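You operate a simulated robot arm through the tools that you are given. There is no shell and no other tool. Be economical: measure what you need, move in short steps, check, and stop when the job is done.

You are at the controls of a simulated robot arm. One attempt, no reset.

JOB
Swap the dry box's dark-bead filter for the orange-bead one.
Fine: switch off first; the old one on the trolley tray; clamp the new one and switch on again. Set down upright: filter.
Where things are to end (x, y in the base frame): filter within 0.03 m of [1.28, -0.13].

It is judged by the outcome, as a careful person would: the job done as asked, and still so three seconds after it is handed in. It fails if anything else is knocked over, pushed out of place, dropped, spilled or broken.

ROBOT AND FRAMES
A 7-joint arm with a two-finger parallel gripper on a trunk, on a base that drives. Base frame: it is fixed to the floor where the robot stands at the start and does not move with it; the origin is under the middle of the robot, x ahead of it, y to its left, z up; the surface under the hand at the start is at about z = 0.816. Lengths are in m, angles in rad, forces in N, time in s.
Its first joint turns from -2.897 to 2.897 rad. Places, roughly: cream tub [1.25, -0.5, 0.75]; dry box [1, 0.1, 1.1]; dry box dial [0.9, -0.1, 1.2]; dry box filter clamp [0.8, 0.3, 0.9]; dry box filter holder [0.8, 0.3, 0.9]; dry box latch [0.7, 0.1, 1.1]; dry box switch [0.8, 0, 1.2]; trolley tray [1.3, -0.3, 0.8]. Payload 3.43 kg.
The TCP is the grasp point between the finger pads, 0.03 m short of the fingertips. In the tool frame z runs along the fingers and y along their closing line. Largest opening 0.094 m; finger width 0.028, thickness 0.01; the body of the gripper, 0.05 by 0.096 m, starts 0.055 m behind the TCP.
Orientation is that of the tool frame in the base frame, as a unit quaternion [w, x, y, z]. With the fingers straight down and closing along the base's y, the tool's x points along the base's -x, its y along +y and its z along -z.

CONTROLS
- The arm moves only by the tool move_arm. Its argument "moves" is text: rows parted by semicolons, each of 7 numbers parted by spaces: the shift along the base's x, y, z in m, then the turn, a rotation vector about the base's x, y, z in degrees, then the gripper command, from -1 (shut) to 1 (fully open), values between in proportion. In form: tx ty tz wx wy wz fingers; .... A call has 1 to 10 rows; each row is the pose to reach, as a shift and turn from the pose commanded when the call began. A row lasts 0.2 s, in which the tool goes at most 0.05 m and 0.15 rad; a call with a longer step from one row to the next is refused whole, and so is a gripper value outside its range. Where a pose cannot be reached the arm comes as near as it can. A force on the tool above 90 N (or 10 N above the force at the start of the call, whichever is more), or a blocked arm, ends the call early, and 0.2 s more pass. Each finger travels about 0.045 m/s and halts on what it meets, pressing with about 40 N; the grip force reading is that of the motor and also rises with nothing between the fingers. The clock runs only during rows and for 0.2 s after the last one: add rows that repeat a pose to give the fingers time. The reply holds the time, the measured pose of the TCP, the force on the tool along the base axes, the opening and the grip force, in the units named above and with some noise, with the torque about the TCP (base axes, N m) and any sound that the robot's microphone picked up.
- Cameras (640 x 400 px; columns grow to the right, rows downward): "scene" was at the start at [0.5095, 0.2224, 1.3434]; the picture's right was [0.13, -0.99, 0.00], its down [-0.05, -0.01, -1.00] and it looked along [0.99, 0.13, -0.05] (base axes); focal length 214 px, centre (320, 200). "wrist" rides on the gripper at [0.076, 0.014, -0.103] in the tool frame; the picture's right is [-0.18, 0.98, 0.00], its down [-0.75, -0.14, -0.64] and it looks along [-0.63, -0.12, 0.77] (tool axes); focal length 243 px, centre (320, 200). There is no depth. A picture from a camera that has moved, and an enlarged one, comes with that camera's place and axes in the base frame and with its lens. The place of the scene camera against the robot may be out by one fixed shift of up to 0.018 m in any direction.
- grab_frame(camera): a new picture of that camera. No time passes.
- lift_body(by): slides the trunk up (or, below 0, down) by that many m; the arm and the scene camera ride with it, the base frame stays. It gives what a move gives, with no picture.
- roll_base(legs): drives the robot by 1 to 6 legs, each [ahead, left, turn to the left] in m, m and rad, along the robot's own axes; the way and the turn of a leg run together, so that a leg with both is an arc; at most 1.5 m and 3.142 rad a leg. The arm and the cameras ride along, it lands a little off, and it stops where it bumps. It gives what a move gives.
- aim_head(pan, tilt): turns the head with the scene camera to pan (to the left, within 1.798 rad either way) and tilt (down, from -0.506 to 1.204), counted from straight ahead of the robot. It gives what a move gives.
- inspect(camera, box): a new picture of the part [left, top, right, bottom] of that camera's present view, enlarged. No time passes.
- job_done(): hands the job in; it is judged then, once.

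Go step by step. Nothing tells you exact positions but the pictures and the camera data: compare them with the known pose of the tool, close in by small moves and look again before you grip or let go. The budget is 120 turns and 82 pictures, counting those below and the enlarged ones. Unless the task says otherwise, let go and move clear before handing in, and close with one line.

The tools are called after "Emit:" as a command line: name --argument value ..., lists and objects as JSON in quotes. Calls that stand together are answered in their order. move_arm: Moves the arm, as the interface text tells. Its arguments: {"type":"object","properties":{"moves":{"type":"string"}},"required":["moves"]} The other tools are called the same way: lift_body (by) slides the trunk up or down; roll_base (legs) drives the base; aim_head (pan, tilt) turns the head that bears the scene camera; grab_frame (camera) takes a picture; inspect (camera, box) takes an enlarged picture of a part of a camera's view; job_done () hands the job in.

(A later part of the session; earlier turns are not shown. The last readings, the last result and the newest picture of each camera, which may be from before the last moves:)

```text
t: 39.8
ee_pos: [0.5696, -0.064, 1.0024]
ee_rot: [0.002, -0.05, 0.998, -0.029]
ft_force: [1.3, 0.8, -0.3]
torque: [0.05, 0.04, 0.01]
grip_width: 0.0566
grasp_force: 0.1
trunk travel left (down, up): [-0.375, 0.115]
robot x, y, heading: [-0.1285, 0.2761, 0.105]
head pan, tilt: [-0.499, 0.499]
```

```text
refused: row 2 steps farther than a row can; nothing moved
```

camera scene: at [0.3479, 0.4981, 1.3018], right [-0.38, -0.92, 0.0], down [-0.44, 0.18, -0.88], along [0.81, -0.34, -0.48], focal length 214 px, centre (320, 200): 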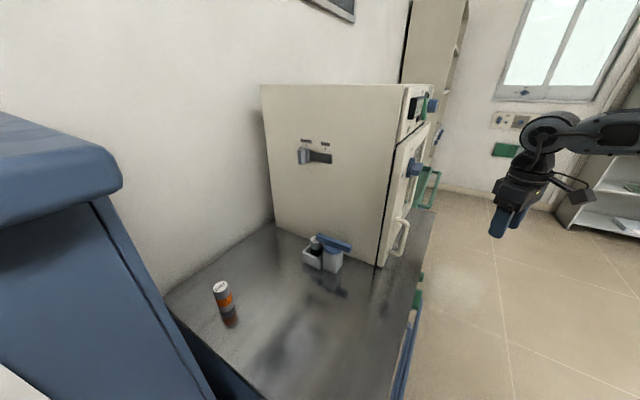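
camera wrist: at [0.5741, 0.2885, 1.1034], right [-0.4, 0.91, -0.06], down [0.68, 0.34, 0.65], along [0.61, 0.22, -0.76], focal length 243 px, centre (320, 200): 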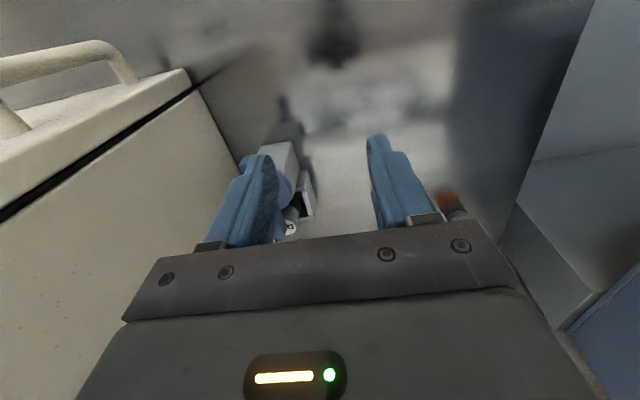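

Emit:
move_arm --moves "-0.02 0.03 0.03 0.3 0.1 3 0.2; -0.04 0.063 0.058 0.6 0.25 6 0.2; -0.06 0.097 0.086 0.9 0.4 9 0.2; -0.07 0.137 0.11 1.2 0.5 12 0.2; -0.07 0.183 0.12 1.5 0.6 15 0.2; -0.07 0.228 0.12 1.9 0.75 18 0.2; -0.07 0.273 0.12 2.2 0.9 21 0.2; -0.07 0.318 0.12 2.5 1.0 24 0.2; -0.06 0.363 0.12 2.8 1.1 27 0.2; -0.03 0.395 0.12 3.1 1.25 29.9 0.2"

```text
t: 42.0
ee_pos: [0.5411, 0.3261, 1.1223]
ee_rot: [0.001, -0.305, 0.952, -0.002]
ft_force: [0.2, 0.1, -0.5]
torque: [0.03, -0.05, -0.04]
grip_width: 0.0564
grasp_force: 0.1
trunk travel left (down, up): [-0.375, 0.115]
robot x, y, heading: [-0.1266, 0.279, 0.108]
head pan, tilt: [-0.499, 0.499]
```

Emit:
move_arm --moves "0.04 -0.005 0 0 0 0 0.2; 0.08 -0.01 -0.01 0 0 0 0.2; 0.12 -0.016 -0.03 0 0 0 0.2; 0.16 -0.022 -0.055 0 0 0 0.2; 0.2 -0.027 -0.08 0 0 0 0.2; 0.224 -0.031 -0.115 0 0 0 0.2; 0.224 -0.031 -0.155 0 0 0 0.2; 0.224 -0.031 -0.172 0 0 0 0.2; 0.224 -0.031 -0.172 0 0 0 0.2"

Emit:
grab_frame --camera "wrist"

Emit:
grab_frame --camera "scene"

```text
t: 44.0
ee_pos: [0.7648, 0.2989, 0.9487]
ee_rot: [0.0, -0.305, 0.952, 0.0]
ft_force: [-0.6, 0.6, 0.1]
torque: [0.02, -0.02, 0.02]
grip_width: 0.0565
grasp_force: 0.2
trunk travel left (down, up): [-0.375, 0.115]
robot x, y, heading: [-0.129, 0.281, 0.108]
head pan, tilt: [-0.499, 0.499]
```

```text
41 pictures are left
camera wrist: at [0.6942, 0.2663, 1.0509], right [-0.42, 0.91, 0.0], down [0.69, 0.32, 0.64], along [0.58, 0.27, -0.77], focal length 243 px, centre (320, 200)
```

wrist: 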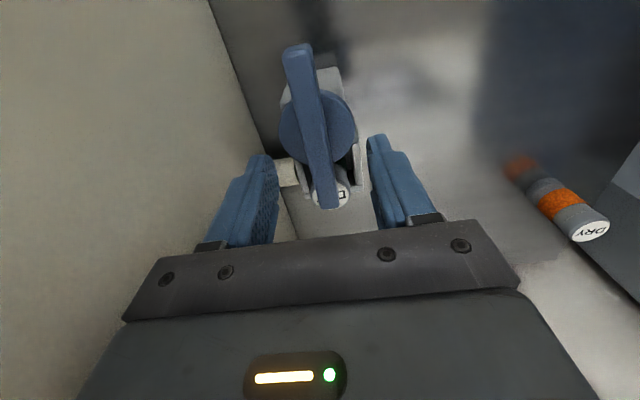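

```text
40 pictures are left
camera scene: at [0.3479, 0.4982, 1.3017], right [-0.38, -0.92, 0.0], down [-0.44, 0.18, -0.88], along [0.81, -0.34, -0.48], focal length 214 px, centre (320, 200)
```

scene: 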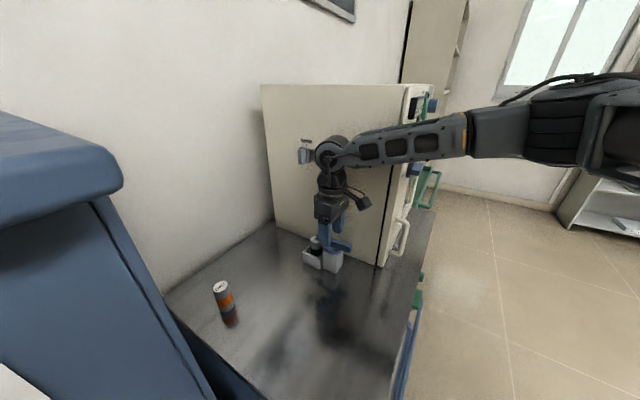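

Aligned well over the knob, with no contact. I lower onto the bar and close the fingers.

Emit:
move_arm --moves "0 -0.002 -0.03 0 0 0 0.2; 0 -0.002 -0.05 0 0 0 0.2; 0 -0.002 -0.058 0 0 0 0.2; 0 -0.002 -0.058 0 0 0 -0.5; 0 -0.002 -0.058 0 0 0 -1; 0 -0.002 -0.058 0 0 0 -1; 0 -0.002 -0.058 0 0 0 -1"

Emit:
inspect --camera "scene" --box '[280, 120, 440, 280]'

```text
t: 45.6
ee_pos: [0.7634, 0.2965, 0.8914]
ee_rot: [0.0, -0.305, 0.952, -0.001]
ft_force: [7.1, -9.3, 7.9]
torque: [-0.25, 0.0, 0.09]
grip_width: 0.0539
grasp_force: 45.1
trunk travel left (down, up): [-0.375, 0.115]
robot x, y, heading: [-0.1302, 0.2753, 0.108]
head pan, tilt: [-0.499, 0.499]
```

```text
2.50 times, centred on (360, 200) of scene
camera zoom: at [0.3479, 0.4978, 1.3018], right [-0.38, -0.92, 0.0], down [-0.44, 0.18, -0.88], along [0.81, -0.34, -0.48], focal length 536 px, centre (220, 200)
```

zoom: 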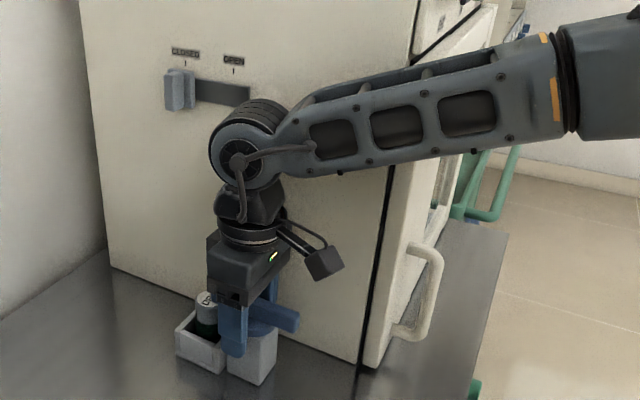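

The fingers caught the 54 mm disc under the bar. I reopen, raise 1.6 cm and grip the bar itself.

Emit:
move_arm --moves "0 0 0 0 0 0 0.3; 0 0 0.008 0 0 0 0.3; 0 0 0.016 0 0 0 0.3; 0 0 0.016 0 0 0 -0.5; 0 0 0.016 0 0 0 -1; 0 0 0.016 0 0 0 -1; 0 0 0.016 0 0 0 -1; 0 0 0.016 0 0 0 -1"

```text
t: 47.4
ee_pos: [0.7636, 0.2975, 0.9071]
ee_rot: [0.0, -0.306, 0.952, -0.001]
ft_force: [6.0, -5.6, -0.8]
torque: [-0.14, -0.08, 0.09]
grip_width: 0.0517
grasp_force: 44.9
trunk travel left (down, up): [-0.375, 0.115]
robot x, y, heading: [-0.1297, 0.2787, 0.103]
head pan, tilt: [-0.499, 0.499]
```

Emit:
move_arm --moves "0 0 0 0 0 0 0.3; 0 0 0.008 0 0 0 0.3; 0 0 0.014 0 0 0 0.3; 0 0 0.014 0 0 0 -0.5; 0 0 0.014 0 0 0 -1; 0 0 0.014 0 0 0 -1; 0 0 0.014 0 0 0 -1; 0 0 0.014 0 0 0 -1"

Emit:
inspect --camera "scene" --box '[300, 190, 380, 280]'

```text
t: 49.2
ee_pos: [0.7653, 0.2981, 0.9209]
ee_rot: [0.0, -0.306, 0.952, 0.001]
ft_force: [-4.1, 3.9, 0.3]
torque: [0.29, 0.23, -0.03]
grip_width: 0.0516
grasp_force: 44.9
trunk travel left (down, up): [-0.375, 0.115]
robot x, y, heading: [-0.1315, 0.28, 0.108]
head pan, tilt: [-0.499, 0.499]
```

```text
4.44 times, centred on (340, 235) of scene
camera zoom: at [0.3478, 0.4983, 1.3017], right [-0.38, -0.92, 0.0], down [-0.44, 0.18, -0.88], along [0.81, -0.34, -0.48], focal length 953 px, centre (231, 44)
```

zoom: 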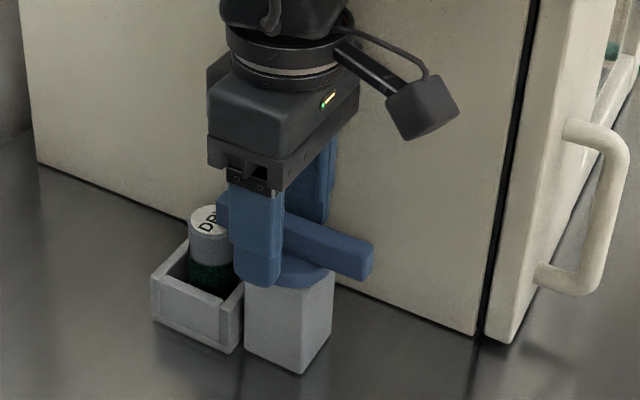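

Emit:
move_arm --moves "0 0 0 0 0 0 0.3; 0 0 0.008 0 0 0 0.3; -0.012 -0.007 0.014 0 0 0 0.3; -0.012 -0.007 0.014 0 0 0 -0.5; -0.012 -0.007 0.014 0 0 0 -1; -0.012 -0.007 0.014 0 0 0 -1; -0.012 -0.007 0.014 0 0 0 -1; -0.012 -0.007 0.014 0 0 0 -1;  -0.012 -0.007 0.014 0 0 0 -1"

Emit:
grab_frame --camera "wrist"

```text
t: 51.2
ee_pos: [0.7527, 0.2916, 0.9352]
ee_rot: [0.0, -0.306, 0.952, 0.0]
ft_force: [-1.4, 0.3, 1.3]
torque: [-0.06, 0.11, 0.01]
grip_width: 0.0148
grasp_force: 44.2
trunk travel left (down, up): [-0.375, 0.115]
robot x, y, heading: [-0.1306, 0.2767, 0.108]
head pan, tilt: [-0.499, 0.499]
```

```text
37 pictures are left
camera wrist: at [0.683, 0.2572, 1.0384], right [-0.42, 0.91, 0.0], down [0.69, 0.32, 0.64], along [0.58, 0.27, -0.77], focal length 243 px, centre (320, 200)
```

wrist: 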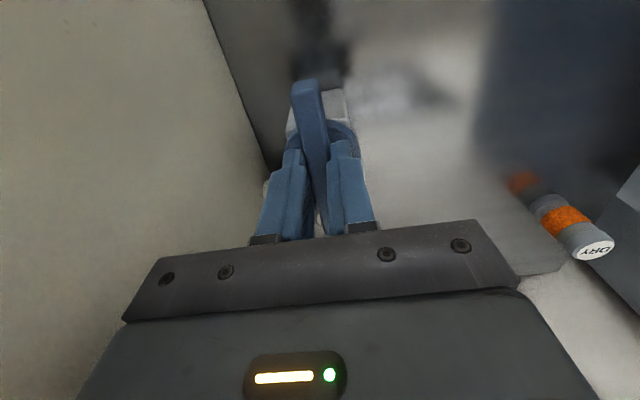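

The bar (15 mm wide) is in the grip. I try a small clockwise turn and watch the torque.

Emit:
move_arm --moves "0 0 0 0 0 -6 -1; 0 0 0 0 0 -12 -1; 0 0 0 0 0 -18 -1; 0 0 0 0 0 -18 -1"

```text
t: 52.2
ee_pos: [0.7525, 0.2926, 0.9351]
ee_rot: [0.0, -0.153, 0.988, 0.001]
ft_force: [-8.6, 7.4, -9.8]
torque: [0.41, -0.77, 0.08]
grip_width: 0.015
grasp_force: 45.6
trunk travel left (down, up): [-0.375, 0.115]
robot x, y, heading: [-0.1311, 0.2801, 0.108]
head pan, tilt: [-0.499, 0.499]
```

It turns freely. I continue the same way to about a quarter turn.

Emit:
move_arm --moves "0 0 0 0 0 -8 -1; 0 0 0 0 0 -16 -1; 0 0 0 0 0 -24 -1; 0 0 0 0 0 -32 -1; 0 0 0 0 0 -40 -1; 0 0 0 0 0 -48 -1; 0 0 0 0 0 -56 -1; 0 0 0 0 0 -64 -1; 0 0 0 0 0 -71 -1; 0 0 0 0 0 -71 -1"

Emit:
grab_frame --camera "wrist"

Emit:
inspect --camera "scene" --box '[280, 150, 420, 280]'

```text
t: 54.4
ee_pos: [0.756, 0.2985, 0.9353]
ee_rot: [0.003, 0.449, 0.894, 0.006]
ft_force: [41.8, 50.1, -19.4]
torque: [0.13, -1.17, 0.24]
grip_width: 0.0146
grasp_force: 45.5
trunk travel left (down, up): [-0.375, 0.115]
robot x, y, heading: [-0.1247, 0.2791, 0.113]
head pan, tilt: [-0.499, 0.499]
```

```text
36 pictures are left
camera wrist: at [0.7212, 0.3658, 1.0393], right [0.9, 0.44, 0.01], down [0.33, -0.69, 0.64], along [0.29, -0.57, -0.77], focal length 243 px, centre (320, 200)
```

wrist: 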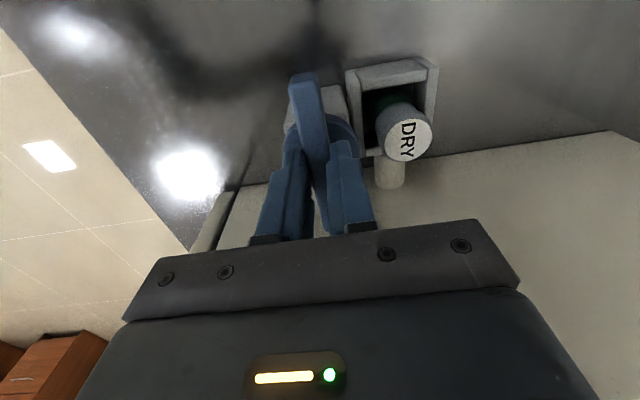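

```text
3.08 times, centred on (350, 215) of scene
camera zoom: at [0.3498, 0.4996, 1.3007], right [-0.38, -0.92, 0.0], down [-0.44, 0.18, -0.88], along [0.81, -0.34, -0.48], focal length 660 px, centre (228, 154)
```

zoom: 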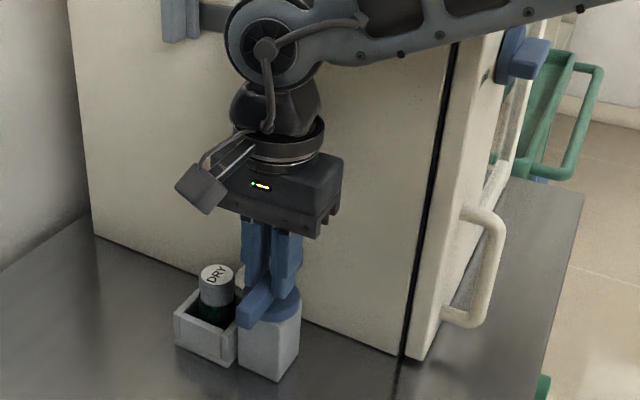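

The clamp bar is now a quarter-turn off and the filter cap is free. I release and rise.

Emit:
move_arm --moves "0.003 0.006 0 0 0 0 -0.4; 0.003 0.006 0 0 0 0 -0.1; 0.003 0.006 0 0 0 0 -0.1; 0.003 0.006 0.03 0 0 0 0; 0.003 0.006 0.07 0 0 0 0.2; 0.003 0.006 0.11 0 0 0 0.2"

Emit:
grab_frame --camera "wrist"

```text
t: 55.8
ee_pos: [0.7533, 0.2969, 1.0467]
ee_rot: [-0.001, 0.45, 0.893, -0.001]
ft_force: [0.1, 0.8, 0.1]
torque: [0.01, -0.01, 0.02]
grip_width: 0.0561
grasp_force: 0.1
trunk travel left (down, up): [-0.375, 0.115]
robot x, y, heading: [-0.1324, 0.2776, 0.108]
head pan, tilt: [-0.499, 0.499]
```

```text
34 pictures are left
camera wrist: at [0.7195, 0.3663, 1.1501], right [0.9, 0.44, 0.0], down [0.34, -0.69, 0.64], along [0.28, -0.58, -0.77], focal length 243 px, centre (320, 200)
```

wrist: 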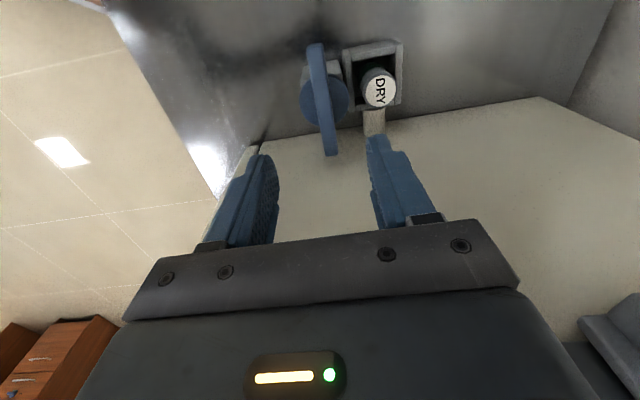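

The clamp is open; the old filter's cap is at about (0.803, 0.328), top z≈0.895. I yaw the tool back so the fingers close along the free direction, then lean it slightly to keep the wrist off the side valve handle.

Emit:
move_arm --moves "0 0 0 0 0 8.5 0.2; 0 0 0 0 0 17 0.2; 0 0 0 0 0 25.5 0.2; 0 0 0 0 0 34 0.2; 0 0 0 0 0 42.5 0.2; 0 0 0 0 0 51 0.2; 0 0 0 0 0 59.5 0.2; 0 0 0 0 0 68 0.2; 0 0 0 0 0 76.5 0.2; 0 0 0 0 0 85 0.2"

```text
t: 58.0
ee_pos: [0.7545, 0.2961, 1.0455]
ee_rot: [0.0, -0.273, 0.962, 0.001]
ft_force: [-0.2, 0.4, 0.6]
torque: [0.04, 0.04, 0.0]
grip_width: 0.0564
grasp_force: 0.1
trunk travel left (down, up): [-0.375, 0.115]
robot x, y, heading: [-0.1273, 0.2766, 0.108]
head pan, tilt: [-0.499, 0.499]
```

Emit:
move_arm --moves "0.01 0.006 0 3.2 -5.1 0 0.2; 0.025 0.016 0 6.4 -10.2 0 0.2; 0.049 0.032 -0.02 6.4 -10.2 0 0.2; 0.049 0.032 -0.06 6.4 -10.2 0 0.2; 0.049 0.032 -0.085 6.4 -10.2 0 0.2; 0.049 0.032 -0.085 6.4 -10.2 0 0.2"

Emit:
grab_frame --camera "wrist"

Emit:
inspect --camera "scene" --box '[270, 120, 430, 280]'

```text
t: 59.4
ee_pos: [0.8037, 0.3281, 0.9611]
ee_rot: [0.101, -0.271, 0.957, 0.029]
ft_force: [-0.3, 0.0, -0.4]
torque: [0.02, 0.01, -0.01]
grip_width: 0.0567
grasp_force: 0.0
trunk travel left (down, up): [-0.375, 0.115]
robot x, y, heading: [-0.1247, 0.2771, 0.107]
head pan, tilt: [-0.499, 0.499]
```

```text
33 pictures are left
camera wrist: at [0.7139, 0.2902, 1.0455], right [-0.36, 0.93, 0.04], down [0.59, 0.19, 0.79], along [0.72, 0.31, -0.62], focal length 243 px, centre (320, 200)
```

wrist: 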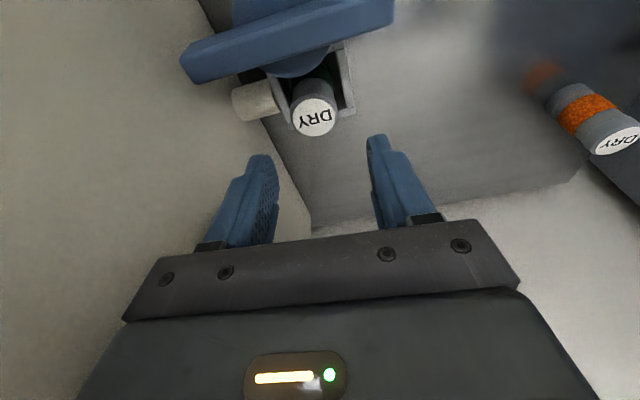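

```text
2.50 times, centred on (350, 200) of scene
camera zoom: at [0.3479, 0.4982, 1.3017], right [-0.38, -0.92, 0.0], down [-0.44, 0.18, -0.88], along [0.81, -0.34, -0.48], focal length 536 px, centre (245, 200)
```

zoom: 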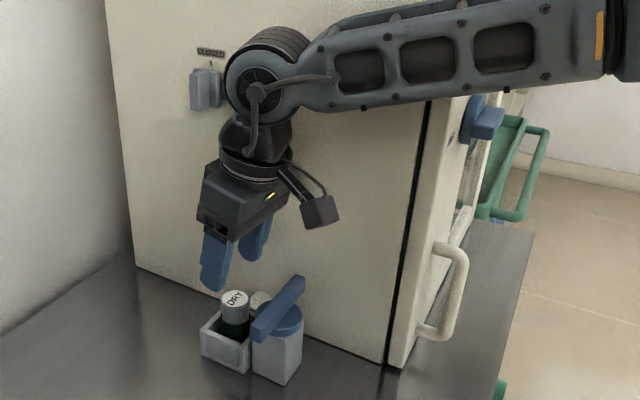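

Right over the cap. I descend and close on the cap.

Emit:
move_arm --moves "0 0 -0.03 0 0 0 0.2; 0 0 -0.055 0 0 0 0.2; 0 0 -0.066 0 0 0 0.2; 0 0 -0.066 0 0 0 -0.5; 0 0 -0.066 0 0 0 -1; 0 0 -0.066 0 0 0 -1; 0 0 -0.066 0 0 0 -1"

Emit:
grab_frame --camera "wrist"

```text
t: 61.0
ee_pos: [0.8044, 0.3292, 0.8945]
ee_rot: [0.101, -0.271, 0.957, 0.03]
ft_force: [0.4, 0.3, -0.2]
torque: [0.0, -0.03, -0.02]
grip_width: 0.033
grasp_force: 40.2
trunk travel left (down, up): [-0.375, 0.115]
robot x, y, heading: [-0.131, 0.2751, 0.105]
head pan, tilt: [-0.499, 0.499]
```

```text
31 pictures are left
camera wrist: at [0.7156, 0.2912, 0.9801], right [-0.36, 0.93, 0.04], down [0.59, 0.19, 0.78], along [0.72, 0.31, -0.62], focal length 243 px, centre (320, 200)
```

wrist: 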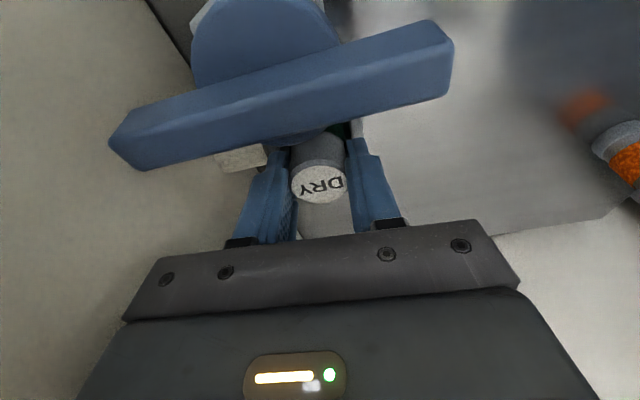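

Gripped (33 mm). I lift it straight out.

Emit:
move_arm --moves "0 0 0.03 0 0 0 -1; 0 0 0.07 0 0 0 -1; -0.005 0 0.11 0 0 0 -1; -0.02 0.01 0.15 0 0 0 -1; -0.05 0.02 0.18 0 0 0 -1; -0.09 0.02 0.2 0 0 0 -1; -0.135 0.02 0.21 0 0 0 -1; -0.18 0.02 0.21 0 0 0 -1; -0.225 0.02 0.21 0 0 0 -1"

Emit:
grab_frame --camera "scene"

```text
t: 63.0
ee_pos: [0.5777, 0.3486, 1.1046]
ee_rot: [0.1, -0.271, 0.957, 0.029]
ft_force: [0.5, -0.5, -1.5]
torque: [0.03, -0.01, 0.01]
grip_width: 0.0329
grasp_force: 39.9
trunk travel left (down, up): [-0.375, 0.115]
robot x, y, heading: [-0.1303, 0.2779, 0.107]
head pan, tilt: [-0.499, 0.499]
```

```text
30 pictures are left
camera scene: at [0.3482, 0.4983, 1.3016], right [-0.38, -0.92, 0.0], down [-0.44, 0.18, -0.88], along [0.81, -0.34, -0.48], focal length 214 px, centre (320, 200)
```

scene: 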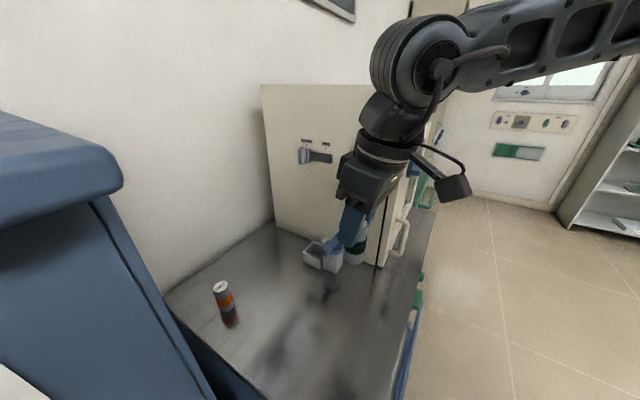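

Now to the trolley: I back away, drive right past the box, turn, and look before the final approach.

Emit:
roll_base --legs '[[-0.3, 0, 0], [0, -0.95, 0], [0.4, 0, 0], [0, 0, 0.5]]'

Emit:
aim_head --pan -0.1 --tilt 0.4

Emit:
grab_frame --camera "scene"

```text
t: 73.1
ee_pos: [0.6642, -0.25, 1.104]
ee_rot: [0.09, -0.497, 0.862, 0.054]
ft_force: [0.0, -0.2, -1.7]
torque: [-0.04, 0.01, 0.0]
grip_width: 0.0329
grasp_force: 40.1
trunk travel left (down, up): [-0.375, 0.115]
robot x, y, heading: [0.076, -0.6443, 0.595]
head pan, tilt: [-0.499, 0.499]
```

```text
t: 74.0
ee_pos: [0.6658, -0.2487, 1.1031]
ee_rot: [0.09, -0.495, 0.862, 0.053]
ft_force: [0.2, -0.3, -0.7]
torque: [0.02, 0.0, 0.01]
grip_width: 0.033
grasp_force: 40.4
trunk travel left (down, up): [-0.375, 0.115]
robot x, y, heading: [0.0741, -0.6468, 0.6]
head pan, tilt: [-0.099, 0.4]
```

```text
29 pictures are left
camera scene: at [0.38, -0.1906, 1.3108], right [0.48, -0.88, 0.0], down [-0.34, -0.19, -0.92], along [0.81, 0.44, -0.39], focal length 214 px, centre (320, 200)
```

scene: 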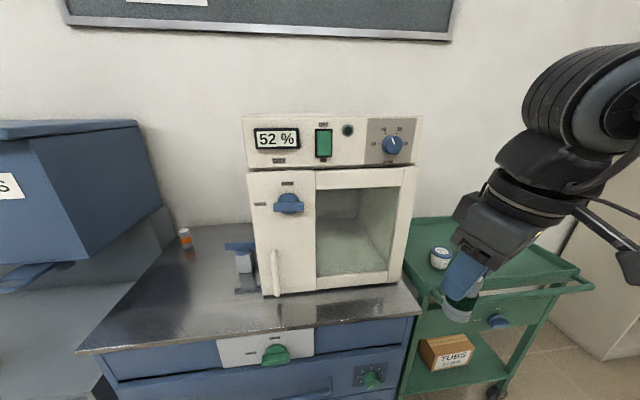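

The tray is in view, with tubs along its front; the filter target is behind them. I drive right, then forward, to bring the target within reach.

Emit:
roll_base --legs '[[0, -0.22, 0], [0.38, 0, 0]]'

Emit:
aim_head --pan -0.3 --tilt 0.6

Emit:
grab_frame --camera "scene"

Emit:
grab_frame --camera "wrist"

```text
t: 77.7
ee_pos: [1.098, -0.2148, 1.1027]
ee_rot: [0.09, -0.498, 0.861, 0.053]
ft_force: [0.1, 0.0, -0.8]
torque: [-0.03, -0.03, 0.0]
grip_width: 0.0332
grasp_force: 39.6
trunk travel left (down, up): [-0.375, 0.115]
robot x, y, heading: [0.5095, -0.6091, 0.603]
head pan, tilt: [-0.099, 0.4]
```

```text
t: 78.4
ee_pos: [1.1003, -0.2142, 1.1036]
ee_rot: [0.089, -0.498, 0.861, 0.052]
ft_force: [-0.3, -0.7, -0.7]
torque: [0.01, 0.02, -0.01]
grip_width: 0.0329
grasp_force: 39.9
trunk travel left (down, up): [-0.375, 0.115]
robot x, y, heading: [0.5102, -0.612, 0.603]
head pan, tilt: [-0.3, 0.6]
```

```text
28 pictures are left
camera scene: at [0.8166, -0.1741, 1.2927], right [0.3, -0.95, 0.0], down [-0.54, -0.17, -0.83], along [0.79, 0.25, -0.56], focal length 214 px, centre (320, 200)
```

scene: 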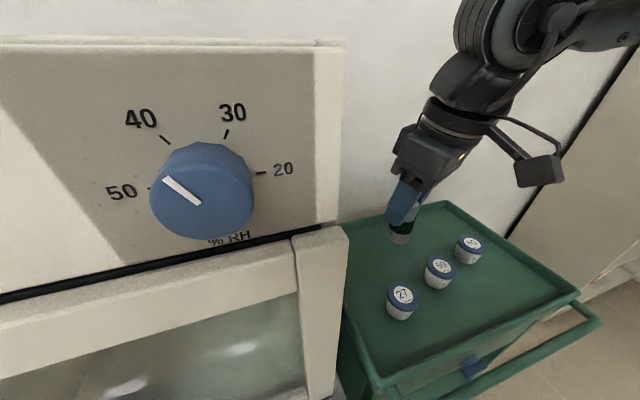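

```text
27 pictures are left
camera wrist: at [1.0393, -0.2894, 1.1888], right [-0.76, 0.65, 0.04], down [0.42, 0.45, 0.78], along [0.49, 0.61, -0.62], focal length 243 px, centre (320, 200)
```

wrist: 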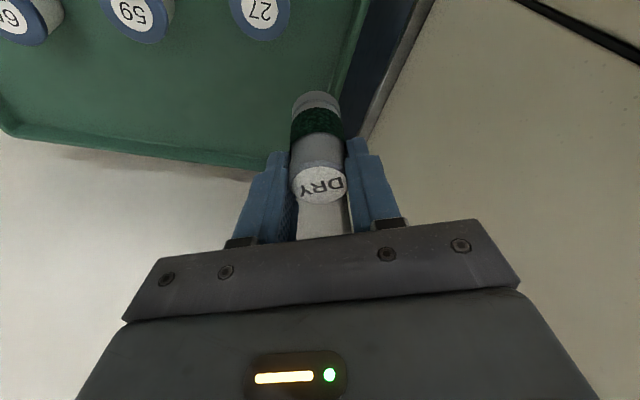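

Tray with three tubs seen clearly; the target spot lies well inside, behind tub "27", tray floor around z≈0.76. I move above it and come down to a safe height.

Emit:
move_arm --moves "0.036 0.017 0 0 0 0 -1; 0.072 0.034 0 0 0 0 -1; 0.108 0.05 0 0 0 0 -1; 0.144 0.067 0 0 0 0 -1; 0.18 0.084 0 0 0 0 -1; 0.18 0.084 -0.045 0 0 0 -1; 0.18 0.084 -0.09 0 0 0 -1; 0.18 0.084 -0.135 0 0 0 -1; 0.18 0.084 -0.18 0 0 0 -1; 0.18 0.084 -0.19 0 0 0 -1"

Emit:
grab_frame --camera "scene"

Emit:
grab_frame --camera "wrist"

```text
t: 80.6
ee_pos: [1.2793, -0.1297, 0.912]
ee_rot: [0.092, -0.498, 0.861, 0.053]
ft_force: [-0.8, 0.2, -0.8]
torque: [0.0, -0.02, -0.01]
grip_width: 0.0333
grasp_force: 39.5
trunk travel left (down, up): [-0.375, 0.115]
robot x, y, heading: [0.5088, -0.6135, 0.61]
head pan, tilt: [-0.3, 0.6]
```

```text
26 pictures are left
camera scene: at [0.8166, -0.1742, 1.2927], right [0.3, -0.95, 0.0], down [-0.54, -0.17, -0.83], along [0.79, 0.25, -0.56], focal length 214 px, centre (320, 200)
```

scene: 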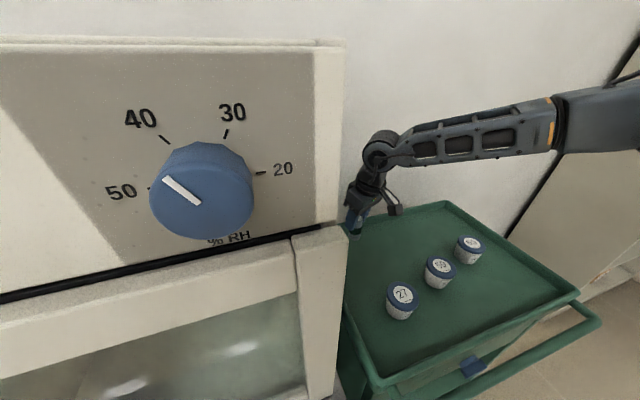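

```text
25 pictures are left
camera wrist: at [1.2193, -0.2049, 0.9983], right [-0.76, 0.65, 0.04], down [0.42, 0.45, 0.79], along [0.49, 0.62, -0.62], focal length 243 px, centre (320, 200)
```

wrist: 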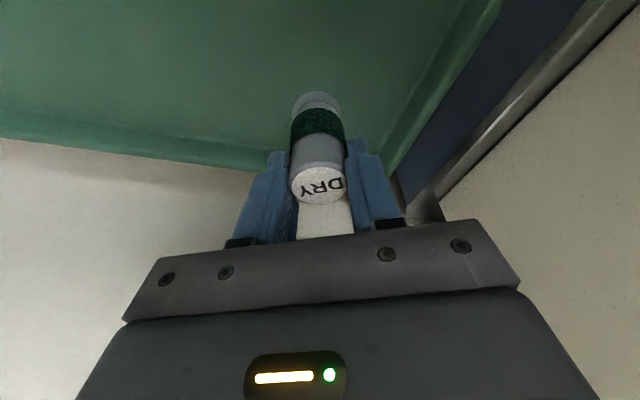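

Emit:
move_arm --moves "0 0 -0.03 0 0 0 -1; 0 0 -0.055 0 0 0 -1; 0 0 -0.065 0 0 0 -1; 0 0 -0.07 0 0 0 -1"

Emit:
inspect --camera "wrist" --box '[220, 30, 420, 250]'

```text
t: 81.6
ee_pos: [1.2803, -0.1277, 0.8467]
ee_rot: [0.093, -0.498, 0.861, 0.054]
ft_force: [-0.1, 3.1, 31.5]
torque: [0.21, -0.01, -0.03]
grip_width: 0.0333
grasp_force: 39.9
trunk travel left (down, up): [-0.375, 0.115]
robot x, y, heading: [0.5094, -0.6152, 0.607]
head pan, tilt: [-0.3, 0.6]
```

```text
1.82 times, centred on (320, 140) of wrist
camera zoom: at [1.2194, -0.2046, 0.9308], right [-0.76, 0.65, 0.04], down [0.42, 0.45, 0.79], along [0.49, 0.62, -0.61], focal length 441 px, centre (320, 309)
```

zoom: 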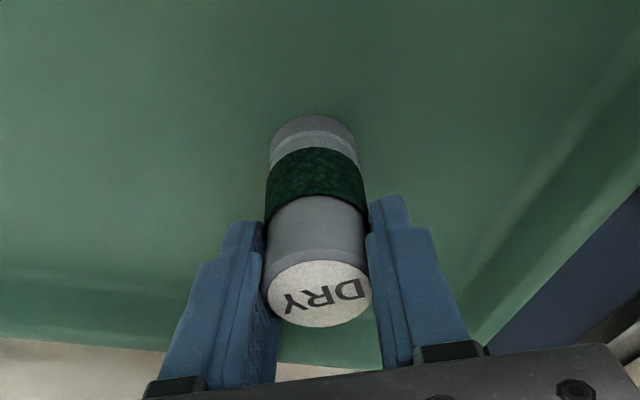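

Contact felt: the filter stands on the tray. I relax slightly, open, and rise straight up.

Emit:
move_arm --moves "0 0 0.004 0 0 0 -1; 0 0 0.004 0 0 0 -0.2; 0 0 0.004 0 0 0 0; 0 0 0.004 0 0 0 0.1; 0 0 0.04 0 0 0 0.1; 0 0 0.08 0 0 0 0.1; 0 0 0.125 0 0 0 0.1; 0 0 0.17 0 0 0 0.1; -0.02 -0.015 0.21 0 0 0 0.1; -0.04 -0.03 0.25 0 0 0 0.1"

Emit:
grab_frame --camera "wrist"

```text
t: 83.8
ee_pos: [1.2409, -0.1588, 1.0939]
ee_rot: [0.09, -0.498, 0.861, 0.052]
ft_force: [0.8, -0.2, -0.8]
torque: [-0.02, 0.04, 0.0]
grip_width: 0.0518
grasp_force: 0.1
trunk travel left (down, up): [-0.375, 0.115]
robot x, y, heading: [0.508, -0.6151, 0.603]
head pan, tilt: [-0.3, 0.6]
```

```text
23 pictures are left
camera wrist: at [1.1808, -0.2353, 1.1794], right [-0.76, 0.65, 0.04], down [0.42, 0.45, 0.78], along [0.49, 0.61, -0.62], focal length 243 px, centre (320, 200)
```

wrist: 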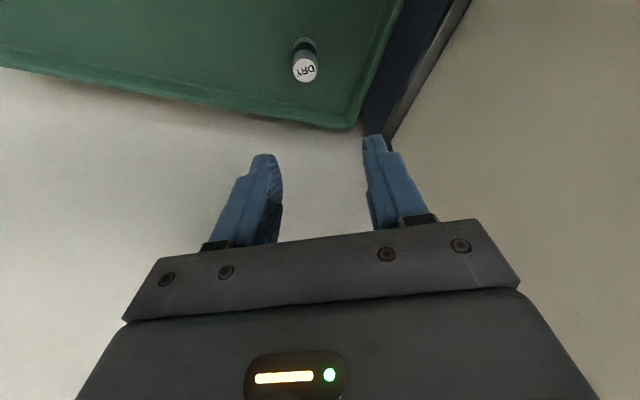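

The old filter stands upright at (1.279, -0.131). I retract the arm, then drive back to the holder side.

Emit:
move_arm --moves "-0.03 -0.02 0.005 0 0 0 0.2; -0.06 -0.04 0.01 0 0 0 0.2; -0.09 -0.06 0.01 0 0 0 0.2; -0.12 -0.085 0.01 0 0 0 0.2; -0.14 -0.1 0.01 0 0 0 0.2"

Emit:
roll_base --legs '[[-0.38, 0, 0], [0, 0.22, 0], [0, 0, -0.4], [-0.45, 0, 0], [0, 0.95, 0], [0.42, 0, 0]]'

Emit:
aim_head --pan -0.1 --tilt 0.6

Emit:
grab_frame --camera "scene"

```text
t: 85.0
ee_pos: [1.0996, -0.2579, 1.1056]
ee_rot: [0.091, -0.498, 0.861, 0.054]
ft_force: [-0.4, 0.4, 0.0]
torque: [-0.01, 0.03, 0.01]
grip_width: 0.0565
grasp_force: 0.1
trunk travel left (down, up): [-0.375, 0.115]
robot x, y, heading: [0.5119, -0.614, 0.607]
head pan, tilt: [-0.3, 0.6]
```

```text
t: 98.9
ee_pos: [0.5282, 0.3602, 1.1044]
ee_rot: [0.098, -0.318, 0.942, 0.034]
ft_force: [0.2, 0.5, 0.1]
torque: [0.01, -0.02, -0.02]
grip_width: 0.0565
grasp_force: 0.2
trunk travel left (down, up): [-0.375, 0.115]
robot x, y, heading: [-0.151, 0.2618, 0.206]
head pan, tilt: [-0.3, 0.6]
```

```text
t: 99.6
ee_pos: [0.5291, 0.3601, 1.1041]
ee_rot: [0.1, -0.317, 0.943, 0.034]
ft_force: [-0.1, 0.2, 0.8]
torque: [0.01, 0.02, -0.01]
grip_width: 0.0563
grasp_force: 0.0
trunk travel left (down, up): [-0.375, 0.115]
robot x, y, heading: [-0.1537, 0.2616, 0.205]
head pan, tilt: [-0.099, 0.6]
```

```text
22 pictures are left
camera scene: at [0.3016, 0.5635, 1.2926], right [0.11, -0.99, 0.0], down [-0.56, -0.06, -0.83], along [0.82, 0.09, -0.56], focal length 214 px, centre (320, 200)
```

scene: 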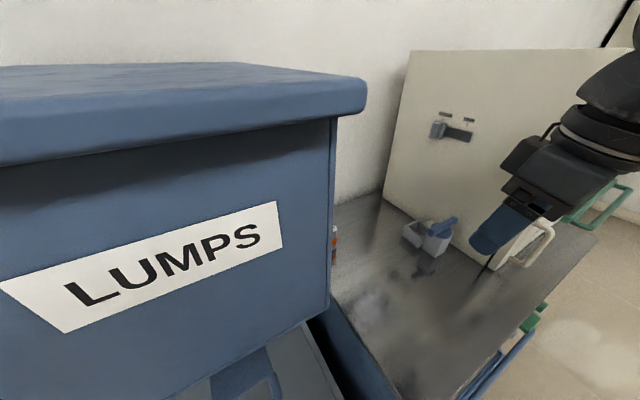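

The bin hides and crowds the approach from here, so I re-stand a bit farther right, facing the bench, to reach the orange filter.

Emit:
roll_base --legs '[[-0.15, 0, 0], [0, -0.29, 0], [0, 0, 0.29], [0.25, 0, 0]]'

Emit:
grab_frame --camera "wrist"

Emit:
grab_frame --camera "scene"

```text
t: 105.0
ee_pos: [0.6062, 0.3609, 1.105]
ee_rot: [0.093, -0.452, 0.886, 0.048]
ft_force: [-0.8, -0.3, 0.9]
torque: [0.01, 0.0, 0.01]
grip_width: 0.0562
grasp_force: 0.1
trunk travel left (down, up): [-0.375, 0.115]
robot x, y, heading: [-0.0183, 0.0703, 0.5]
head pan, tilt: [-0.099, 0.6]
```

```text
21 pictures are left
camera wrist: at [0.5394, 0.2919, 1.19], right [-0.69, 0.72, 0.04], down [0.47, 0.41, 0.79], along [0.55, 0.56, -0.62], focal length 243 px, centre (320, 200)
```

wrist: 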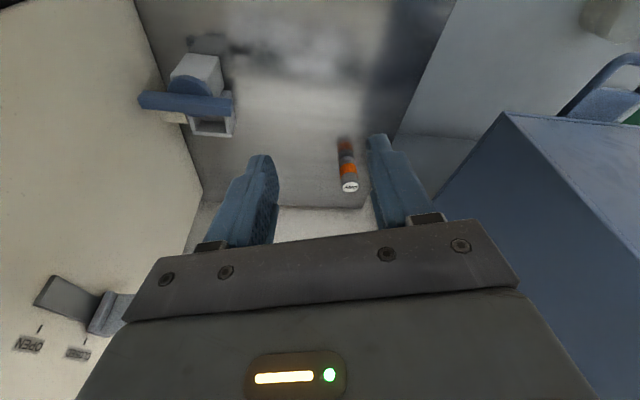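

```text
20 pictures are left
camera scene: at [0.3289, 0.4907, 1.2927], right [0.39, -0.92, 0.0], down [-0.52, -0.22, -0.83], along [0.76, 0.32, -0.56], focal length 214 px, centre (320, 200)
```

scene: 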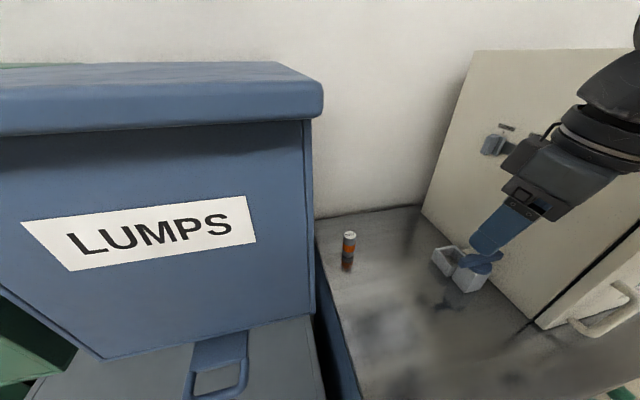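

Emit:
move_arm --moves "0.025 0.04 0 0 0 0 0.2; 0.05 0.08 0 0 0 0 0.2; 0.075 0.12 0 0 0 0 0.2; 0.1 0.16 -0.015 0 0 0 0.2; 0.12 0.195 -0.04 0 0 0 0.2; 0.132 0.213 -0.08 0 0 0 0.2; 0.132 0.213 -0.12 0 0 0 0.2; 0.132 0.213 -0.145 0 0 0 0.2; 0.132 0.213 -0.145 0 0 0 0.2"

Emit:
grab_frame --camera "wrist"

Emit:
grab_frame --camera "scene"

```text
t: 107.0
ee_pos: [0.7406, 0.5748, 0.9592]
ee_rot: [0.094, -0.452, 0.886, 0.049]
ft_force: [-0.6, 0.8, -0.3]
torque: [-0.01, 0.01, -0.02]
grip_width: 0.0568
grasp_force: 0.0
trunk travel left (down, up): [-0.375, 0.115]
robot x, y, heading: [-0.0194, 0.0689, 0.503]
head pan, tilt: [-0.099, 0.6]
```

```text
19 pictures are left
camera wrist: at [0.6737, 0.5055, 1.0445], right [-0.69, 0.72, 0.04], down [0.47, 0.41, 0.79], along [0.55, 0.56, -0.62], focal length 243 px, centre (320, 200)
```

wrist: 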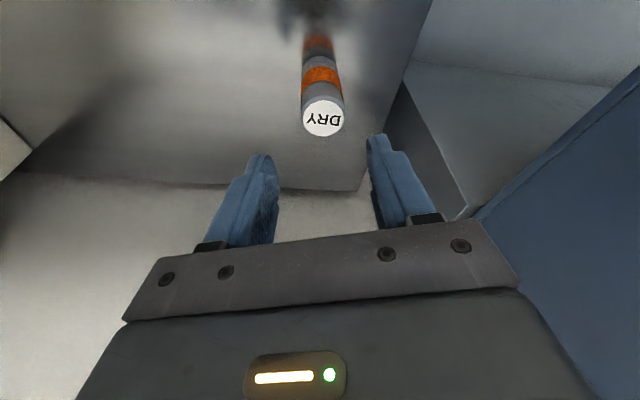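

```text
18 pictures are left
camera scene: at [0.3289, 0.4908, 1.2926], right [0.39, -0.92, 0.0], down [-0.52, -0.22, -0.83], along [0.76, 0.32, -0.57], focal length 214 px, centre (320, 200)
```

scene: 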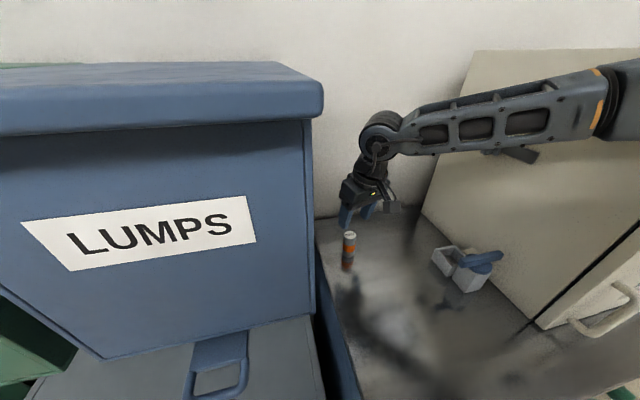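

Emit:
move_arm --moves "0.001 0.004 -0.03 0 0 0 0.2; 0.002 0.006 -0.06 0 0 0 0.2; 0.002 0.006 -0.074 0 0 0 0.2; 0.002 0.006 -0.074 0 0 0 -0.5; 0.002 0.006 -0.074 0 0 0 -1; 0.002 0.006 -0.074 0 0 0 -1; 0.002 0.006 -0.074 0 0 0 -1"

Emit:
grab_frame --camera "wrist"

```text
t: 108.6
ee_pos: [0.7418, 0.58, 0.8843]
ee_rot: [0.093, -0.453, 0.885, 0.048]
ft_force: [0.0, 0.6, 0.5]
torque: [-0.02, -0.03, -0.01]
grip_width: 0.033
grasp_force: 40.6
trunk travel left (down, up): [-0.375, 0.115]
robot x, y, heading: [-0.0182, 0.0669, 0.5]
head pan, tilt: [-0.099, 0.6]
```

```text
17 pictures are left
camera wrist: at [0.6747, 0.5113, 0.97], right [-0.69, 0.72, 0.04], down [0.47, 0.41, 0.78], along [0.55, 0.56, -0.62], focal length 243 px, centre (320, 200)
```

wrist: 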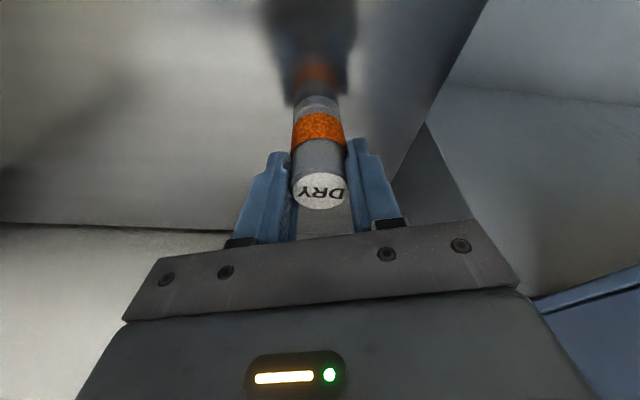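

Orange filter held. I lift it and retract.

Emit:
move_arm --moves "0 0 0.04 0 0 0 -1; 0 0 0.08 0 0 0 -1; 0 0 0.12 0 0 0 -1; -0.005 -0.01 0.16 0 0 0 -1; -0.015 -0.03 0.2 0 0 0 -1; -0.035 -0.07 0.215 0 0 0 -1; -0.06 -0.11 0.215 0 0 0 -1; -0.085 -0.15 0.215 0 0 0 -1; -0.115 -0.185 0.215 0 0 0 -1; -0.142 -0.22 0.215 0 0 0 -1"

```text
t: 110.8
ee_pos: [0.5979, 0.3615, 1.1027]
ee_rot: [0.093, -0.452, 0.886, 0.048]
ft_force: [1.0, 0.5, -1.4]
torque: [-0.02, 0.01, -0.01]
grip_width: 0.0331
grasp_force: 40.3
trunk travel left (down, up): [-0.375, 0.115]
robot x, y, heading: [-0.0166, 0.0756, 0.501]
head pan, tilt: [-0.099, 0.6]
```

Emit:
roll_base --legs '[[-0.25, 0, 0], [0, 0, -0.394], [0, 0.315, 0], [0.143, 0, 0]]'

Emit:
aim_head --pan -0.5 --tilt 0.5

```text
t: 116.5
ee_pos: [0.5519, 0.314, 1.1016]
ee_rot: [0.1, -0.269, 0.958, 0.029]
ft_force: [-0.8, 0.3, -0.5]
torque: [0.02, -0.03, 0.0]
grip_width: 0.0333
grasp_force: 40.4
trunk travel left (down, up): [-0.375, 0.115]
robot x, y, heading: [-0.1284, 0.2817, 0.102]
head pan, tilt: [-0.099, 0.6]
```

```text
t: 117.3
ee_pos: [0.5514, 0.3138, 1.1026]
ee_rot: [0.101, -0.269, 0.957, 0.029]
ft_force: [-0.3, 0.4, -0.8]
torque: [0.0, 0.0, -0.01]
grip_width: 0.033
grasp_force: 40.1
trunk travel left (down, up): [-0.375, 0.115]
robot x, y, heading: [-0.1259, 0.2811, 0.104]
head pan, tilt: [-0.499, 0.499]
```

Orientation matches the old pick exactly. I carry it above the empty pocket and check.

Emit:
move_arm --moves "0.045 0.003 0 0 0 0 -1; 0.09 0.006 0 0 0 0 -1; 0.135 0.009 0 0 0 0 -1; 0.18 0.011 -0.01 0 0 0 -1; 0.22 0.013 -0.03 0 0 0 -1; 0.2527 0.0147 -0.055 0 0 0 -1; 0.2527 0.0147 -0.07 0 0 0 -1; 0.2527 0.0147 -0.07 0 0 0 -1"

Emit:
grab_frame --camera "wrist"

Emit:
inspect --camera "scene" --box '[270, 120, 430, 280]'

```text
t: 119.1
ee_pos: [0.8053, 0.3283, 1.0302]
ee_rot: [0.1, -0.269, 0.957, 0.029]
ft_force: [-1.1, -0.2, -1.6]
torque: [-0.02, 0.0, -0.03]
grip_width: 0.0331
grasp_force: 40.1
trunk travel left (down, up): [-0.375, 0.115]
robot x, y, heading: [-0.1286, 0.2832, 0.107]
head pan, tilt: [-0.499, 0.499]
```

```text
16 pictures are left
camera wrist: at [0.7169, 0.2913, 1.1159], right [-0.36, 0.93, 0.04], down [0.59, 0.19, 0.78], along [0.72, 0.31, -0.62], focal length 243 px, centre (320, 200)
```

wrist: 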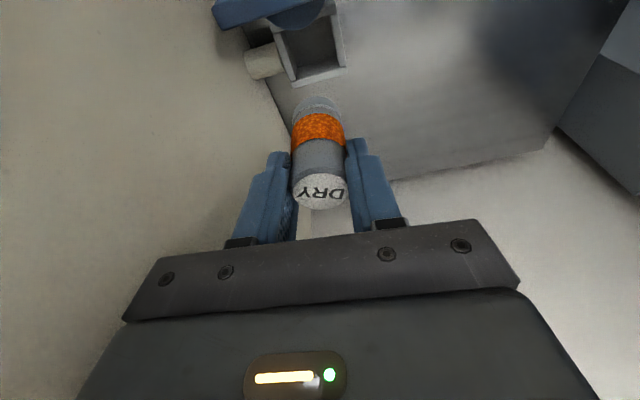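

```text
2.50 times, centred on (350, 200) of scene
camera zoom: at [0.351, 0.5002, 1.3017], right [-0.38, -0.92, 0.0], down [-0.44, 0.18, -0.88], along [0.81, -0.34, -0.48], focal length 536 px, centre (245, 200)
```

zoom: 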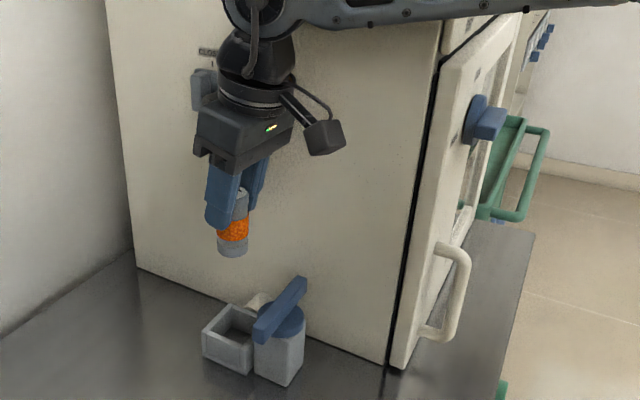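

Emit:
move_arm --moves "-0.0015 0.001 -0.04 0 0 0 -1; -0.0015 0.001 -0.075 0 0 0 -1; -0.0015 0.001 -0.1 0 0 0 -1; -0.0015 0.001 -0.115 0 0 0 -1; -0.0015 0.001 -0.125 0 0 0 -1; -0.0015 0.001 -0.132 0 0 0 -1; -0.0015 0.001 -0.136 0 0 0 -1"

Emit:
inspect --camera "wrist" --box '[220, 80, 420, 240]'

```text
t: 120.7
ee_pos: [0.8045, 0.332, 0.8957]
ee_rot: [0.101, -0.269, 0.957, 0.03]
ft_force: [0.0, 0.6, -0.4]
torque: [0.03, -0.01, -0.01]
grip_width: 0.0331
grasp_force: 39.5
trunk travel left (down, up): [-0.375, 0.115]
robot x, y, heading: [-0.1261, 0.282, 0.103]
head pan, tilt: [-0.499, 0.499]
```

```text
2.50 times, centred on (320, 160) of wrist
camera zoom: at [0.7151, 0.2933, 0.98], right [-0.36, 0.93, 0.04], down [0.59, 0.19, 0.79], along [0.72, 0.31, -0.62], focal length 606 px, centre (320, 300)
```

zoom: 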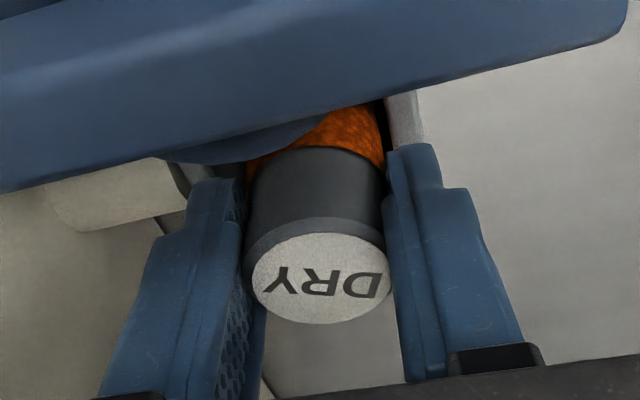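

It is in the pocket, not yet touching bottom; a few millimetres more.

Emit:
move_arm --moves "0 0 -0.002 0 0 0 -1; 0 0 -0.004 0 0 0 -1; 0 0 -0.004 0 0 0 -1"

```text
t: 121.5
ee_pos: [0.8047, 0.3307, 0.8927]
ee_rot: [0.101, -0.269, 0.957, 0.029]
ft_force: [-2.5, 0.2, 7.3]
torque: [0.04, 0.21, -0.04]
grip_width: 0.0332
grasp_force: 40.2
trunk travel left (down, up): [-0.375, 0.115]
robot x, y, heading: [-0.1274, 0.2833, 0.103]
head pan, tilt: [-0.499, 0.499]
```

Seated (7 N contact). I release, rise, and look.

Emit:
move_arm --moves "0 0 0.001 0 0 0 -0.2; 0 0 0.001 0 0 0 0.1; 0 0 0.001 0 0 0 0.2; 0 0 0.04 0 0 0 0.2; 0 0 0.08 0 0 0 0.2; 0 0 0.12 0 0 0 0.2; -0.025 -0.016 0.15 -3.2 5.1 0 0.2; -0.05 -0.035 0.15 -6.4 10.2 0 0.2; -0.05 -0.035 0.15 -6.4 10.2 0 0.2"

Emit:
grab_frame --camera "wrist"

```text
t: 123.5
ee_pos: [0.7529, 0.2962, 1.0397]
ee_rot: [0.0, -0.271, 0.963, -0.002]
ft_force: [0.0, -0.8, -1.3]
torque: [-0.02, 0.02, -0.03]
grip_width: 0.0565
grasp_force: 0.0
trunk travel left (down, up): [-0.375, 0.115]
robot x, y, heading: [-0.1264, 0.2802, 0.103]
head pan, tilt: [-0.499, 0.499]
```

```text
13 pictures are left
camera wrist: at [0.6822, 0.2679, 1.1439], right [-0.36, 0.93, 0.0], down [0.72, 0.27, 0.64], along [0.6, 0.23, -0.77], focal length 243 px, centre (320, 200)
```

wrist: 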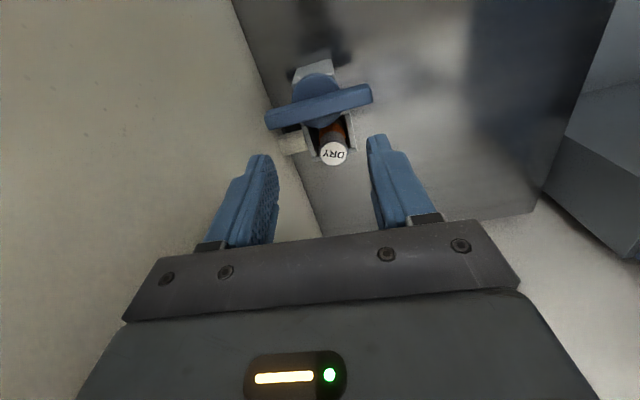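

Seated and clear. I yaw the tool back so the fingers straddle the bar.

Emit:
move_arm --moves "0 0 0 0 0 -8.5 0.2; 0 0 0 0 0 -17 0.2; 0 0 0 0 0 -25.5 0.2; 0 0 0 0 0 -34 0.2; 0 0 0 0 0 -42.5 0.2; 0 0 0 0 0 -51 0.2; 0 0 0 0 0 -59.5 0.2; 0 0 0 0 0 -68 0.2; 0.002 0 0 0 0 -76.5 0.2; 0.0045 -0.0005 0 0 0 -84.5 0.2"

Emit:
grab_frame --camera "wrist"

```text
t: 125.7
ee_pos: [0.7594, 0.2943, 1.0421]
ee_rot: [-0.001, 0.448, 0.894, -0.002]
ft_force: [0.1, 1.1, -0.2]
torque: [0.01, -0.01, -0.05]
grip_width: 0.0567
grasp_force: 0.0
trunk travel left (down, up): [-0.375, 0.115]
robot x, y, heading: [-0.1286, 0.2816, 0.107]
head pan, tilt: [-0.499, 0.499]
```

```text
12 pictures are left
camera wrist: at [0.7247, 0.3642, 1.1454], right [0.9, 0.44, 0.0], down [0.34, -0.69, 0.64], along [0.28, -0.58, -0.77], focal length 243 px, centre (320, 200)
```

wrist: 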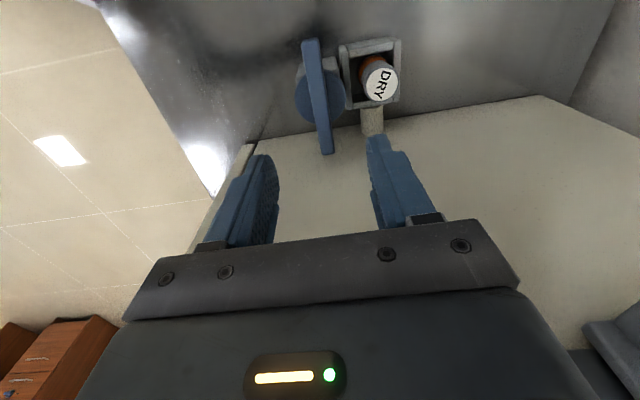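

Emit:
move_arm --moves "0 0 -0.04 0 0 0 0; -0.0015 0.001 -0.08 0 0 0 0; -0.0015 0.001 -0.105 0 0 0 0; -0.0015 0.001 -0.105 0 0 0 -0.6; -0.0015 0.001 -0.105 0 0 0 -1; -0.0015 0.001 -0.105 0 0 0 -1; -0.0015 0.001 -0.105 0 0 0 -1"

```text
t: 127.3
ee_pos: [0.7578, 0.2964, 0.9352]
ee_rot: [0.0, 0.446, 0.895, 0.001]
ft_force: [6.7, 3.5, -3.0]
torque: [0.07, -0.38, -0.02]
grip_width: 0.0148
grasp_force: 44.8
trunk travel left (down, up): [-0.375, 0.115]
robot x, y, heading: [-0.1291, 0.2793, 0.105]
head pan, tilt: [-0.499, 0.499]
```

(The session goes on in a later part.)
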